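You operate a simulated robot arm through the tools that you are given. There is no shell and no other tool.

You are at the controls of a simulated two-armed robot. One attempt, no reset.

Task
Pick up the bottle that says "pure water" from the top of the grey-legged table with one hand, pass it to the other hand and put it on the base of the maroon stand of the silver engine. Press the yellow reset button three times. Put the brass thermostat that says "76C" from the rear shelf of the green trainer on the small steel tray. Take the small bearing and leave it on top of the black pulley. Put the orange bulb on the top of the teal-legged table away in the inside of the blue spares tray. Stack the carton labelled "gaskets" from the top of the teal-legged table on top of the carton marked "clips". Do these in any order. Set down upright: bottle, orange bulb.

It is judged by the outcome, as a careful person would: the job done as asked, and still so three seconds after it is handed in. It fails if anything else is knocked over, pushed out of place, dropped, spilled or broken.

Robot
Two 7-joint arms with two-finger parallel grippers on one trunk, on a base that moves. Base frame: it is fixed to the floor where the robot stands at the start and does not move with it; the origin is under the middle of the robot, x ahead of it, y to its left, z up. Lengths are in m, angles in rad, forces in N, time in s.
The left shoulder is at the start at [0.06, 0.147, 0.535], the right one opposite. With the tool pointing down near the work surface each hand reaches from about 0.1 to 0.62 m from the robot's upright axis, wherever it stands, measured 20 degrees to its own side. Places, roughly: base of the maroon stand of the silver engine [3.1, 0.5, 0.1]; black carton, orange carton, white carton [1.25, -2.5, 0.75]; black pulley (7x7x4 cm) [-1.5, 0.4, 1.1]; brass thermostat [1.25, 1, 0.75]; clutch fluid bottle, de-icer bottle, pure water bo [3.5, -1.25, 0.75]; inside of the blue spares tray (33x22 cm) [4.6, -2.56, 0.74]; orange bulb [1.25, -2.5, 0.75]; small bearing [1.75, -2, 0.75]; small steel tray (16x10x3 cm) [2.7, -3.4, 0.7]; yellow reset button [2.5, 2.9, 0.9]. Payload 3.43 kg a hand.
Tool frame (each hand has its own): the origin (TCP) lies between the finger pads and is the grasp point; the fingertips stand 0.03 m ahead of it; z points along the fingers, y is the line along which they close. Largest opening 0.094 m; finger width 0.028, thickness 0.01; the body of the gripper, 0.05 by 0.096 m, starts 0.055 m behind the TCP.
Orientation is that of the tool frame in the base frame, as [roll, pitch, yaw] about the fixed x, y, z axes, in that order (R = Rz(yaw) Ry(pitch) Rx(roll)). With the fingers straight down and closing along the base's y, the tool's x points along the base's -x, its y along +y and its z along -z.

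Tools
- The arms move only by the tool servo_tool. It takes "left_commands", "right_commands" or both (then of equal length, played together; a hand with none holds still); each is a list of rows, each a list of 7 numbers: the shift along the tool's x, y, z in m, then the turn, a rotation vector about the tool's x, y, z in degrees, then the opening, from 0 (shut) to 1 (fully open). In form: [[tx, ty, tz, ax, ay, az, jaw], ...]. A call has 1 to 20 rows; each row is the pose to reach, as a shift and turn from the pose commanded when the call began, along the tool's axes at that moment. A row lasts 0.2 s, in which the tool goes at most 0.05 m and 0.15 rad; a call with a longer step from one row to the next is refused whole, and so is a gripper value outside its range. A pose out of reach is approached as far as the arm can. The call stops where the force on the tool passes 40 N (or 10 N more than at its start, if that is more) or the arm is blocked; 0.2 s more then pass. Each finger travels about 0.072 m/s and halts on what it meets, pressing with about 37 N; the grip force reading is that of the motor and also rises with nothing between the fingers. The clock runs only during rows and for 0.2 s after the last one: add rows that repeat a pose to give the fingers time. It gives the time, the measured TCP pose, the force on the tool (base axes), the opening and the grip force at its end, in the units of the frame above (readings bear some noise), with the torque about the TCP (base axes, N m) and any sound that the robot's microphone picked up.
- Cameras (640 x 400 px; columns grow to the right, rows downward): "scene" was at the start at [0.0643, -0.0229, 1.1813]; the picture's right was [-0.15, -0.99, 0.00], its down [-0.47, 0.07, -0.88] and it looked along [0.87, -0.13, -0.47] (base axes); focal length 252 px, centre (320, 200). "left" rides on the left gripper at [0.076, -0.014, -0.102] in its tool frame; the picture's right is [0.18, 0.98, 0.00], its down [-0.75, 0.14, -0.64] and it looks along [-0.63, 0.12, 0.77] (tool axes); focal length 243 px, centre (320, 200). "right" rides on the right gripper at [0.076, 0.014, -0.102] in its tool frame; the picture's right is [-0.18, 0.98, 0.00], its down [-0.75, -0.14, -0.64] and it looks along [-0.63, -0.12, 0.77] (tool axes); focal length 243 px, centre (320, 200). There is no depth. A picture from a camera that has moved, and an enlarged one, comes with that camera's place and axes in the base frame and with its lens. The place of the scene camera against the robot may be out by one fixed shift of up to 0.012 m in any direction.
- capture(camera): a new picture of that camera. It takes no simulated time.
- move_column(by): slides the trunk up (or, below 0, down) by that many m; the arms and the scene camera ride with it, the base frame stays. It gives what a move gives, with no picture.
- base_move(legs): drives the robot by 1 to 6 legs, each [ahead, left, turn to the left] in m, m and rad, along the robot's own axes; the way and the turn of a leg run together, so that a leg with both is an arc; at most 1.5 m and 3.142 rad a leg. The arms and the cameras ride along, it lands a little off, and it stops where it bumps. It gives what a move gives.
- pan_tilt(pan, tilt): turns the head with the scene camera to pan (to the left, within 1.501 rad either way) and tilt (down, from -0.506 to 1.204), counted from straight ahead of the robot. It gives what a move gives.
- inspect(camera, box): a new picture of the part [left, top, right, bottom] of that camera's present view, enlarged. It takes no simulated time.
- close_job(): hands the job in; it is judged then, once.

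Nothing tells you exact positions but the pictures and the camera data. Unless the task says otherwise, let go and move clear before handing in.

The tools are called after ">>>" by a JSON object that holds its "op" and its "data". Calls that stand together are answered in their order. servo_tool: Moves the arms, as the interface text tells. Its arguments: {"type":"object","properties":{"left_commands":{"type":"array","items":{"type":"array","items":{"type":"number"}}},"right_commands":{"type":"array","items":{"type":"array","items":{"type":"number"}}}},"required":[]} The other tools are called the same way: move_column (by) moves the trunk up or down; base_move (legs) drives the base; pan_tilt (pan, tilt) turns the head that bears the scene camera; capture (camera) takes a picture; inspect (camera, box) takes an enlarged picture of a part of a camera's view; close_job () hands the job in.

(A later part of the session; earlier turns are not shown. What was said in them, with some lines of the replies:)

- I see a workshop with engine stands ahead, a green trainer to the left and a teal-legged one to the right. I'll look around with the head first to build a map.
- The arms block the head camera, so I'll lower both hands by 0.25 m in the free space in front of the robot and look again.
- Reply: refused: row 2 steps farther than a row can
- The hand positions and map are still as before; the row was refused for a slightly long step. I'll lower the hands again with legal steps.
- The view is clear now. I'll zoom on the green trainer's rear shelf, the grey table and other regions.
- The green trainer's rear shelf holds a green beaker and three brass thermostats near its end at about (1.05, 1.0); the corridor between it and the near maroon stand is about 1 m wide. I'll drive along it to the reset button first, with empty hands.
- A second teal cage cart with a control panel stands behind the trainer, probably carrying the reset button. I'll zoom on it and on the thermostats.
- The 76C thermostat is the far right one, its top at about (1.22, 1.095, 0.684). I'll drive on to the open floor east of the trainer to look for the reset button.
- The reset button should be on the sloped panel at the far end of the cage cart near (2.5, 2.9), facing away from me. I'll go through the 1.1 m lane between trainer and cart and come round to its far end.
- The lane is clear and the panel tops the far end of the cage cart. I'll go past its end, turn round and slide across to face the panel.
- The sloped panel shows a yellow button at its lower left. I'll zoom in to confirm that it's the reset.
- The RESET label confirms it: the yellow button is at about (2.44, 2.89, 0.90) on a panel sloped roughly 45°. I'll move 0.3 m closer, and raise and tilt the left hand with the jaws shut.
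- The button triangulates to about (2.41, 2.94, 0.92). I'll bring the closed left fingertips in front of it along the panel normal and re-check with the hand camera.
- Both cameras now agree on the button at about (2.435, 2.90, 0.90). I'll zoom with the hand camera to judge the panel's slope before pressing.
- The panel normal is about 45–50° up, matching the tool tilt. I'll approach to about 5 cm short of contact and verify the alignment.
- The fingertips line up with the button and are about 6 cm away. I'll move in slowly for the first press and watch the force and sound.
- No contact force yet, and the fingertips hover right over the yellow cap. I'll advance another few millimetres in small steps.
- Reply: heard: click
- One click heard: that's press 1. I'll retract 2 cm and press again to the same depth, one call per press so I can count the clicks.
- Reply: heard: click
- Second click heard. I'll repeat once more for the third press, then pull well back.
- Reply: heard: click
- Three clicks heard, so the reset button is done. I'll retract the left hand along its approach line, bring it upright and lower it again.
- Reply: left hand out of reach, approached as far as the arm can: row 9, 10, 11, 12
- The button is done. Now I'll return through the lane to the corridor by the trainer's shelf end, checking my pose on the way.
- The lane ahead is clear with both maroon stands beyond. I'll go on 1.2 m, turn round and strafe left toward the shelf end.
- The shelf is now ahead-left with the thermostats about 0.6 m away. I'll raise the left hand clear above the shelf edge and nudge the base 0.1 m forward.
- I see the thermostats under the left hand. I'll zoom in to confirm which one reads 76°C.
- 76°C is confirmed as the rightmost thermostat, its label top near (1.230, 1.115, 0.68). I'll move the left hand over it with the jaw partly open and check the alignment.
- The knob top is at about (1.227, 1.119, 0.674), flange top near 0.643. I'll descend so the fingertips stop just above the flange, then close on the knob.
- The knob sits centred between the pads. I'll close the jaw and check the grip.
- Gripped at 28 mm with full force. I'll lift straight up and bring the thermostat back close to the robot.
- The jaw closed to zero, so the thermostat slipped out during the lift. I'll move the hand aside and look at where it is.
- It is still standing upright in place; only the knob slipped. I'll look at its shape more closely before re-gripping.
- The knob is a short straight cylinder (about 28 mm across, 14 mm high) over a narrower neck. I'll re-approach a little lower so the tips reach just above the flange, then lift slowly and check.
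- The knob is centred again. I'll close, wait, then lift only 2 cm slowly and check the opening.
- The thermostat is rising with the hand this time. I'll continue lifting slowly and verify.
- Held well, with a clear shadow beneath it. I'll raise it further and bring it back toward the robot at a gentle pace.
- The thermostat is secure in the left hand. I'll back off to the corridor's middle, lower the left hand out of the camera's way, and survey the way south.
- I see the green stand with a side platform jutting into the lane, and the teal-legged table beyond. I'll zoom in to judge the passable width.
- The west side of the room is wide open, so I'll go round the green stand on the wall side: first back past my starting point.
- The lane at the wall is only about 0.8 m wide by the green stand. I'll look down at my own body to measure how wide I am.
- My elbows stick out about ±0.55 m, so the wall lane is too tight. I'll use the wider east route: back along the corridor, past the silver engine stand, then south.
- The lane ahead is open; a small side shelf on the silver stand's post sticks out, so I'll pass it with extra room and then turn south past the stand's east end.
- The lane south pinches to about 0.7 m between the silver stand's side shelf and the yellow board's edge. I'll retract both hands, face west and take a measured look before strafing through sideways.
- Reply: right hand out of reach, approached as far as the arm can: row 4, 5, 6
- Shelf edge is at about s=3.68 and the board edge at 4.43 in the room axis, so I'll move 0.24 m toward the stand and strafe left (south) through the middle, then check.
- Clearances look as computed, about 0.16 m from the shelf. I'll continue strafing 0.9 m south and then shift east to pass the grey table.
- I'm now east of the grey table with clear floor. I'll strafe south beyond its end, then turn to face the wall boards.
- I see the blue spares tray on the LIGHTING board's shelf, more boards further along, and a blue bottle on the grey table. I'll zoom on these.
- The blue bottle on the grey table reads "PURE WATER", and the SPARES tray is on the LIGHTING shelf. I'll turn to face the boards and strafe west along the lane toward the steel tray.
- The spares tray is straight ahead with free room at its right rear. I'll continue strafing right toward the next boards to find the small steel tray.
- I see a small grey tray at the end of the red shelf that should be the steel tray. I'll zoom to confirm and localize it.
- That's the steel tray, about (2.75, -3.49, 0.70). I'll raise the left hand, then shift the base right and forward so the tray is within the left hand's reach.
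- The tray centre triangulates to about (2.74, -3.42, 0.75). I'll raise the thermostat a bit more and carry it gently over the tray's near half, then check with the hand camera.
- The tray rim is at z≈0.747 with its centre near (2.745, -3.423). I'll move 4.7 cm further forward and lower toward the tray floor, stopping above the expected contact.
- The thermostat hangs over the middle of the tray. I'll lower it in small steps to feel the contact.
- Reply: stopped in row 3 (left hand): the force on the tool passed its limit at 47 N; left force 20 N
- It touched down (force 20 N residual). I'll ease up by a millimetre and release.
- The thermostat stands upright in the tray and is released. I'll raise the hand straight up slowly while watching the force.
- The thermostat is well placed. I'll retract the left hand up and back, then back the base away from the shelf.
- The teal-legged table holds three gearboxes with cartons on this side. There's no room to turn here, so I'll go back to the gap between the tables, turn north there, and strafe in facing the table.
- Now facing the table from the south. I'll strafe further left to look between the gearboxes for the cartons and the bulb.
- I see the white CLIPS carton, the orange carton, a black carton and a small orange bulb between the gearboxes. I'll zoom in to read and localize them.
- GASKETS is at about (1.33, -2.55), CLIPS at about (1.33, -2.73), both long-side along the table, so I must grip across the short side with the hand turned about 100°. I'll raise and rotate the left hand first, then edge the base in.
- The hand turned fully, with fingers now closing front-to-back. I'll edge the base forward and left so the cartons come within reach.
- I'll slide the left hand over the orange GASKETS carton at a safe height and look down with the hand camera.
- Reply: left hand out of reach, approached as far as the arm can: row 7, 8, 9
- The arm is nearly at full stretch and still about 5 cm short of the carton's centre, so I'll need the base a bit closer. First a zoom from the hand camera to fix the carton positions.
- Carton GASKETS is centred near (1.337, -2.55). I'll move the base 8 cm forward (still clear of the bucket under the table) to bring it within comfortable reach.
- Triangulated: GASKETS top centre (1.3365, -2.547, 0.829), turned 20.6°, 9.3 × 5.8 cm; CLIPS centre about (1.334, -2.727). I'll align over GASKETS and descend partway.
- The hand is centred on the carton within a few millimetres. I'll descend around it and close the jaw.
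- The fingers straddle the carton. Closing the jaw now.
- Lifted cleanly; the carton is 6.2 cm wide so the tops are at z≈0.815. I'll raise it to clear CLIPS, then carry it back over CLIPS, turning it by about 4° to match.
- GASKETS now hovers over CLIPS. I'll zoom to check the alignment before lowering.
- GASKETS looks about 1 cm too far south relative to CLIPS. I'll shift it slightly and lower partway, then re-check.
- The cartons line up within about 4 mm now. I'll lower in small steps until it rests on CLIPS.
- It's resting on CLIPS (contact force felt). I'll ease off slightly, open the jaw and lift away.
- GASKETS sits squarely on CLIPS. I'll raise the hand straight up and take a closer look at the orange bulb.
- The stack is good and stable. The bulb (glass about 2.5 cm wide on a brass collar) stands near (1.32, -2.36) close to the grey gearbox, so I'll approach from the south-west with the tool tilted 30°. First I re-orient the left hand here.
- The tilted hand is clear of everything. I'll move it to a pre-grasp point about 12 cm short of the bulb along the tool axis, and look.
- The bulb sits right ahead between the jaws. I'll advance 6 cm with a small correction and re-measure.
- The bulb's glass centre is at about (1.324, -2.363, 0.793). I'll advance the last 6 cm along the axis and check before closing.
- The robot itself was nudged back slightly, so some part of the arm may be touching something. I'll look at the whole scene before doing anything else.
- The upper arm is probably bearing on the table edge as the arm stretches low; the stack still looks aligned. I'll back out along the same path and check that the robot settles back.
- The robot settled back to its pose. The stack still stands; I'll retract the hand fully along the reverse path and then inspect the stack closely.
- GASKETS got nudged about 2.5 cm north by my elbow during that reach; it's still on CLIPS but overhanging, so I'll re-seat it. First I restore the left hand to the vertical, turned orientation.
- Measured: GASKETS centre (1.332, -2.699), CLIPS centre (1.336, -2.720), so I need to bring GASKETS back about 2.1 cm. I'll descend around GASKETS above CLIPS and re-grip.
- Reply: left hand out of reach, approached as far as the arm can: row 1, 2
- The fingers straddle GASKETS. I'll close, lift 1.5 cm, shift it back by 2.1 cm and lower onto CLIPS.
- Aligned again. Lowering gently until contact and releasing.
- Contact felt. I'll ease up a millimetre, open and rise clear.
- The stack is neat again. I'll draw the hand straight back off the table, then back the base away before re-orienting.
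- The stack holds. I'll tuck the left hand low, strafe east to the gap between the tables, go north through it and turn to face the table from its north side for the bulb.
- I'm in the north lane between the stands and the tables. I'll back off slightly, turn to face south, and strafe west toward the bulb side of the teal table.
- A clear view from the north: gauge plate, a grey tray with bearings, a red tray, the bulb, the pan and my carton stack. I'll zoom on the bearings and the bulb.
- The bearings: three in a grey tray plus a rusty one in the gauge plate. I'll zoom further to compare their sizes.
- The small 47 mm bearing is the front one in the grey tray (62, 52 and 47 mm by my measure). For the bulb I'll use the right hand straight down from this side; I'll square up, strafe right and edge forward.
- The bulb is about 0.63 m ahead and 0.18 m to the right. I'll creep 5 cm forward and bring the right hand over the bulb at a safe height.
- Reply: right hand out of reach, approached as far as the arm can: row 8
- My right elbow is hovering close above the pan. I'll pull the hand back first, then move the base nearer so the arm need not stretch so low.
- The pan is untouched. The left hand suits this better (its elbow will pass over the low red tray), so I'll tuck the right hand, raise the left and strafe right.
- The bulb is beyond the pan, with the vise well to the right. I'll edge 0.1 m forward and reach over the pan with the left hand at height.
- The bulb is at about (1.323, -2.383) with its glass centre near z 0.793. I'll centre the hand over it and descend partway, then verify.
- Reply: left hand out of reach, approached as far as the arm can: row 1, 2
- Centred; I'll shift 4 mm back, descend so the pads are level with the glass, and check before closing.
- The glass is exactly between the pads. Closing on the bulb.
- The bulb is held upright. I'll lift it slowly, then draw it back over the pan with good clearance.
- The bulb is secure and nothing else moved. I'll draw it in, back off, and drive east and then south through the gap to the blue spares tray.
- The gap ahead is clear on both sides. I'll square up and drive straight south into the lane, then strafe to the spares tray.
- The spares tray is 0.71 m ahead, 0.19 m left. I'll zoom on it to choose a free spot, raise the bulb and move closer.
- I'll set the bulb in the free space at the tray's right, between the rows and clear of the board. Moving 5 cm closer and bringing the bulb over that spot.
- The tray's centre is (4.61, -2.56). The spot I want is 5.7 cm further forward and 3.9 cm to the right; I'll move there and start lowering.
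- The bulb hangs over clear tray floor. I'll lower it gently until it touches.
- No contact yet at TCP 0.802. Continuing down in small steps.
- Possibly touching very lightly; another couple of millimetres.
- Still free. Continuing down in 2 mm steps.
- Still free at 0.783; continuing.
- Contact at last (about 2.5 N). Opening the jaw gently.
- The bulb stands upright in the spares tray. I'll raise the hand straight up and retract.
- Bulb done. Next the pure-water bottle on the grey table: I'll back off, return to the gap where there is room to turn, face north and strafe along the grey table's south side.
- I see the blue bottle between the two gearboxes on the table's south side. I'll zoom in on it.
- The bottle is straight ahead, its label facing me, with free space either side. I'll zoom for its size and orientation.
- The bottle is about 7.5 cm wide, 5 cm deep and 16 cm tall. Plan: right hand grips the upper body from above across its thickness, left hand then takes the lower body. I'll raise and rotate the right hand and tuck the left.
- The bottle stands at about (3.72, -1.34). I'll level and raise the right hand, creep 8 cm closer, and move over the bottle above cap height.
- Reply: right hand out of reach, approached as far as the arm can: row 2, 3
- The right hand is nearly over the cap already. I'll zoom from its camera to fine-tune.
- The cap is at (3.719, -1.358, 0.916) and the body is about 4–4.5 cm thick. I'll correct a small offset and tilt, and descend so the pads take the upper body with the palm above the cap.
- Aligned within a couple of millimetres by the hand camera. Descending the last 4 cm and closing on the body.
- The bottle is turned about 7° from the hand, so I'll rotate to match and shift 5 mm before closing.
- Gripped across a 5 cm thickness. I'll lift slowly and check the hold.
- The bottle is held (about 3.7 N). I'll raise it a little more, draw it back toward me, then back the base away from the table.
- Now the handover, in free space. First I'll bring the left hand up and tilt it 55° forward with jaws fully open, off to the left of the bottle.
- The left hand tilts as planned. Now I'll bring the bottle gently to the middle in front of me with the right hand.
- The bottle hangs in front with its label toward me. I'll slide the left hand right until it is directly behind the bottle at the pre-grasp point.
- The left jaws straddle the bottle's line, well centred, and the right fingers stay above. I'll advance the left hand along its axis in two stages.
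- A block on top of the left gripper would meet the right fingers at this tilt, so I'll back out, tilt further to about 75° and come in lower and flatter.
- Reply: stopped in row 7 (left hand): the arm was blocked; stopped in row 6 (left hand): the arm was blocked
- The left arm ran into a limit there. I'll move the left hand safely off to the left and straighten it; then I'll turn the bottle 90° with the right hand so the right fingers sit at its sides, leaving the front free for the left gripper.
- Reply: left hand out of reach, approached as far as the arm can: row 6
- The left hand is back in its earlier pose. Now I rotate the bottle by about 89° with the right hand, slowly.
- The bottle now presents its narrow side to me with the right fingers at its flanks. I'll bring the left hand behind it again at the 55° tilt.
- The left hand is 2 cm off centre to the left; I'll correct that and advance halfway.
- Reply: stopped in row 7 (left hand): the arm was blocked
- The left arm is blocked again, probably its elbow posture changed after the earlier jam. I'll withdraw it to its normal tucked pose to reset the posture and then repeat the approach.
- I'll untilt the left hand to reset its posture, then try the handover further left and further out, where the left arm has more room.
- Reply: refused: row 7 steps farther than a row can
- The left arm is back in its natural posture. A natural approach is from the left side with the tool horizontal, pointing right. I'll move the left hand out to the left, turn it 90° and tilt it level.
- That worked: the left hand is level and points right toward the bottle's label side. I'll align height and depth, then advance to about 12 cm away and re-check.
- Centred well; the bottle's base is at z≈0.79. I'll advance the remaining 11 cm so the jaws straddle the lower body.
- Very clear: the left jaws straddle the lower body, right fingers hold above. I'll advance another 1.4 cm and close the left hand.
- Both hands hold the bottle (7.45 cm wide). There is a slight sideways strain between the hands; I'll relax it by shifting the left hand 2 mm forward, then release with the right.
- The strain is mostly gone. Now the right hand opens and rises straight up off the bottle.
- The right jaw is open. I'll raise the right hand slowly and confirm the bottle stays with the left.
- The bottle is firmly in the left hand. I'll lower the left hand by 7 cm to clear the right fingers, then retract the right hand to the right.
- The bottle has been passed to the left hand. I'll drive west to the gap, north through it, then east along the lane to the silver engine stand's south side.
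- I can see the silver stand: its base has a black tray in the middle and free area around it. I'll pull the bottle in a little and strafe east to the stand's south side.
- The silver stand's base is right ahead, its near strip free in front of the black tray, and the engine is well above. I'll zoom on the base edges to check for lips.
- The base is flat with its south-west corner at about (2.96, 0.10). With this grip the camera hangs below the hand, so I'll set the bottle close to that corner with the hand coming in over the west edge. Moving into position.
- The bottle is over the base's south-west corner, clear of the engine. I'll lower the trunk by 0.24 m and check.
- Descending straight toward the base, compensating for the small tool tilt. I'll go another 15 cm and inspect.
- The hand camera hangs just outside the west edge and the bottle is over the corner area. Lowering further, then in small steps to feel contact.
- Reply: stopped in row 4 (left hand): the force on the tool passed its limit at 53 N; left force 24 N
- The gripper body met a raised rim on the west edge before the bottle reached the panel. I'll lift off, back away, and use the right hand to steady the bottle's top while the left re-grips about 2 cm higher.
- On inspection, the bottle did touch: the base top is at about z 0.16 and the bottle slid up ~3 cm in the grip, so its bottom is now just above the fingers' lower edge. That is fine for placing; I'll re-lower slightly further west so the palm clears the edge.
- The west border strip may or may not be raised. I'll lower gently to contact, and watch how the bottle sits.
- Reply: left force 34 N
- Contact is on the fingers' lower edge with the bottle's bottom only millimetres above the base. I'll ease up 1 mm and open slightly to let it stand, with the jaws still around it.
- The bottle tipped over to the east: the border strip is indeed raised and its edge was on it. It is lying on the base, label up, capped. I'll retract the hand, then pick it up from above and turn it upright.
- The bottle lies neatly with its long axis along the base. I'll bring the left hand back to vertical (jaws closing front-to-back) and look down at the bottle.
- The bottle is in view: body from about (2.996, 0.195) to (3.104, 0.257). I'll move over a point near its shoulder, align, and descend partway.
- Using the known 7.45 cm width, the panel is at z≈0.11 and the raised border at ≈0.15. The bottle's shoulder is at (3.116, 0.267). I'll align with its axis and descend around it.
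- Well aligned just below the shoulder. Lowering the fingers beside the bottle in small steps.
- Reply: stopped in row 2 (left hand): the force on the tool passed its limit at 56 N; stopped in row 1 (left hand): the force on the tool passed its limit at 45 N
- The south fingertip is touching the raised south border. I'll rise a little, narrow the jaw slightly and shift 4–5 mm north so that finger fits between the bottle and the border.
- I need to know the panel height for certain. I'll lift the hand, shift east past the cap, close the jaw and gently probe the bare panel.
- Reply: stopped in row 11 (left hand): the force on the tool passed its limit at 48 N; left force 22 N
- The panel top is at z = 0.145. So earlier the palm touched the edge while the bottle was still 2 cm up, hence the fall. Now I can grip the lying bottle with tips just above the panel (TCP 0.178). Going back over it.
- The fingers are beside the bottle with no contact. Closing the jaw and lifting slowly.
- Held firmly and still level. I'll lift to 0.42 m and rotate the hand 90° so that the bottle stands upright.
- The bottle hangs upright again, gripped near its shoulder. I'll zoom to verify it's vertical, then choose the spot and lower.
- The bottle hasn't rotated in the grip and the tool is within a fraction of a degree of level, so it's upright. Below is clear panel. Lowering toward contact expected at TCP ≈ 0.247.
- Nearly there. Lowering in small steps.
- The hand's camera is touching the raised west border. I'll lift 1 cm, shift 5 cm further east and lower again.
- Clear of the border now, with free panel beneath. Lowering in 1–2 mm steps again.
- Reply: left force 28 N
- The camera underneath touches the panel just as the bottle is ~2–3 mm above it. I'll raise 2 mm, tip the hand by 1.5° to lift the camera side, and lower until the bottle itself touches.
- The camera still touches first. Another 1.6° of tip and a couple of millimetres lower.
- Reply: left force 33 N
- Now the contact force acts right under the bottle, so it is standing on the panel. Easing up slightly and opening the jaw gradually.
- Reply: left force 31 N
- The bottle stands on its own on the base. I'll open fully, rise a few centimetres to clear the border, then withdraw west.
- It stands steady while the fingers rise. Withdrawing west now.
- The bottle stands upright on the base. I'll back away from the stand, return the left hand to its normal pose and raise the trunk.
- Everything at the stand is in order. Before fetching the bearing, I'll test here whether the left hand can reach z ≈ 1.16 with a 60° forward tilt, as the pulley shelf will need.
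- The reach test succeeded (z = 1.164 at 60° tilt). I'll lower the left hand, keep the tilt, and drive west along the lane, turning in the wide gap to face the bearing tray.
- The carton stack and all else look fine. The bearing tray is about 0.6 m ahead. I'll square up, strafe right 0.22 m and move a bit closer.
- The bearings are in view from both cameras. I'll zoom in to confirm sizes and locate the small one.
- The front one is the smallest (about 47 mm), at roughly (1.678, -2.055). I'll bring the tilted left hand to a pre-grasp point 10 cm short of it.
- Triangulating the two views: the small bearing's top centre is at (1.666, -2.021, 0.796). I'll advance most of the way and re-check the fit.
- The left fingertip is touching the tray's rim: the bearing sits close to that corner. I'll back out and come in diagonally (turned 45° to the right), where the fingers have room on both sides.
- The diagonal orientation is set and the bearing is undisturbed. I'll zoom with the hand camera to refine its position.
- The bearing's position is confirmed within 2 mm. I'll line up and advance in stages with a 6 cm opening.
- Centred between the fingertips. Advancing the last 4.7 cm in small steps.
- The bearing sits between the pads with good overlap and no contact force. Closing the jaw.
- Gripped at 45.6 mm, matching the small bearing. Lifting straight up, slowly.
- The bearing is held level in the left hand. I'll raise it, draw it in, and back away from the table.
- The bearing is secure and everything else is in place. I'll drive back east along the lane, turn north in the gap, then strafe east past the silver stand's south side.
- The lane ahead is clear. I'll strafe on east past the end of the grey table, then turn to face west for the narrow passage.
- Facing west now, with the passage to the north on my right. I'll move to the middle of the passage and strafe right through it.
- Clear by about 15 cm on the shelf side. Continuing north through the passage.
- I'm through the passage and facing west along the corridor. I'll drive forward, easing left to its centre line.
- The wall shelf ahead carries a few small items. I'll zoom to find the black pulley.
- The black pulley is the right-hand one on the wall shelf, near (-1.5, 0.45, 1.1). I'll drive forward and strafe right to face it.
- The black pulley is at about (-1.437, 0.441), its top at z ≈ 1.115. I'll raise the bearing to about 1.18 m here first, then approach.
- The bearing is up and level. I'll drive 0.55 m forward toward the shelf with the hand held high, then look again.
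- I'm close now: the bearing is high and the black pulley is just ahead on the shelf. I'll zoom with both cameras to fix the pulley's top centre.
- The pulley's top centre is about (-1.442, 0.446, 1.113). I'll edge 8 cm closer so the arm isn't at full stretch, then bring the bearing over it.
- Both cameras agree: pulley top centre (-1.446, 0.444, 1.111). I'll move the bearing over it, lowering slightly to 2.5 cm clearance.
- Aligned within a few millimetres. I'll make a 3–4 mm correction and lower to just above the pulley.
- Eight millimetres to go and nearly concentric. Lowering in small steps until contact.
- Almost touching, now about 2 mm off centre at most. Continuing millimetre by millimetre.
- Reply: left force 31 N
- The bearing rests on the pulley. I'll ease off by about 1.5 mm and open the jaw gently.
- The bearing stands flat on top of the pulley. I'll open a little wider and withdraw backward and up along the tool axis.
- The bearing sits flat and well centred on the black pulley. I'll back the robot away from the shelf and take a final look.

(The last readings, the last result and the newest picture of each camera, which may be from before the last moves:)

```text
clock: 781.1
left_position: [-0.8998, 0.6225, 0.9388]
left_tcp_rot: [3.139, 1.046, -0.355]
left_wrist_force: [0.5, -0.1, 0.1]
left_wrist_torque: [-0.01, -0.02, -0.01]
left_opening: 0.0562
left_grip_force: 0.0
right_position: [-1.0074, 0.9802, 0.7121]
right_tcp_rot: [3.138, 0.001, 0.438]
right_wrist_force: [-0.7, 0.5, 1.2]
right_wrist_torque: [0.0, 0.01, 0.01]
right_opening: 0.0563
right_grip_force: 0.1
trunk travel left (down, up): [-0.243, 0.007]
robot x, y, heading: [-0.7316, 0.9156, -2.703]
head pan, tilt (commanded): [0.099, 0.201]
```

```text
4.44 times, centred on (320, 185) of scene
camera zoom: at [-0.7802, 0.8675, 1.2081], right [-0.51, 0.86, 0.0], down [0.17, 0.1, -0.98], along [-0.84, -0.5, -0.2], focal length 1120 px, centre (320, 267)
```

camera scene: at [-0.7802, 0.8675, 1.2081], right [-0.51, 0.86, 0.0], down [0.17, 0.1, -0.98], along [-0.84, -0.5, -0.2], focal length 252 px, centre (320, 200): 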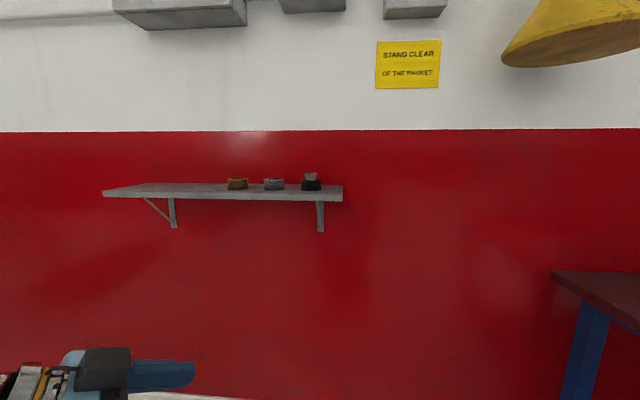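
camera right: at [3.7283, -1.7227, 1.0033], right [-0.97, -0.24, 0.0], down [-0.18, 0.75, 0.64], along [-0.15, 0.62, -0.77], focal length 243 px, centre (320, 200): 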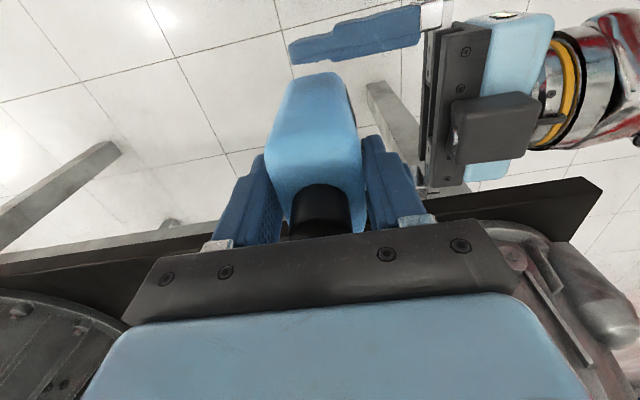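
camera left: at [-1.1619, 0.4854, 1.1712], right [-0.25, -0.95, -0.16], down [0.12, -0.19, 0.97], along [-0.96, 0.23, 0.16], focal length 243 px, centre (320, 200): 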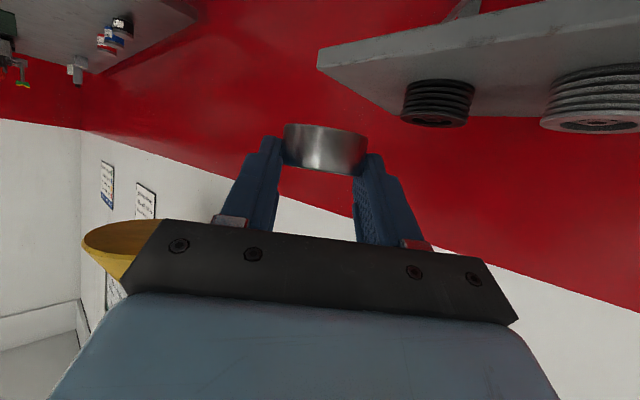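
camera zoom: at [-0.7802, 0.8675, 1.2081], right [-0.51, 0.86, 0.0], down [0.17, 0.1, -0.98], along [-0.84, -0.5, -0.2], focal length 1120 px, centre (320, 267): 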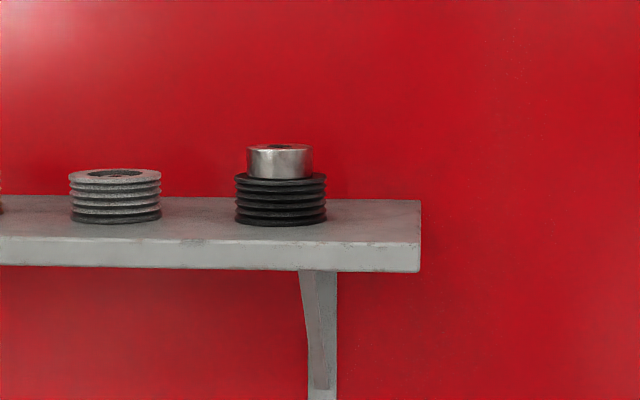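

The bearing sits on the black pulley, and I'm clear of the shelf with both hands empty. All six jobs are in place:

- **Reset button:** pressed three times, with three clicks heard.
- **Thermostat:** the 76°C one is on the small steel tray.
- **Cartons:** GASKETS is stacked on CLIPS.
- **Bulb:** the orange bulb is upright in the spares tray.
- **Bottle:** it was passed from right hand to left and now stands upright on the base of the silver engine's stand. It tipped over once on the base while I was placing it, so I picked it up and set it upright again.
- **Bearing:** the small 47 mm one is on the pulley.

I'm handing in the job now.

>>> {"op": "close_job", "data": {}}

```text
The job is handed in.
```

The job is handed in with all six tasks done, but two of them did not go cleanly on the first try. I don't have the judge's result.

- **Bottle:** I picked up the "pure water" bottle with the right hand and passed it to the left. When I first let go, it tipped over on the base of the silver engine's maroon stand. It stayed on the base with its cap on. I picked it up again with the left hand and set it upright there, clear of the black tray, and it was still standing when I drove past it later.
- **Reset button:** I pressed it three times and heard three separate clicks.
- **Thermostat:** The 76°C one slipped out of the gripper on the first lift but stayed upright in its place. The second grip held, and it is now on the small steel tray.
- **Bearing:** The 47 mm one, the smallest of the three in the tray, lies flat on top of the black pulley.
- **Bulb:** The orange bulb stands upright inside the blue spares tray.
- **Cartons:** GASKETS is stacked on CLIPS. My elbow later pushed it about 2.5 cm off centre, so I re-seated it, and the stack still looked straight when I last passed.

I saw nothing else knocked over or moved. During the bulb pick-up my arm pressed hard enough on something to push the robot back slightly. I did not identify what it touched, apart from the carton, which I put right.
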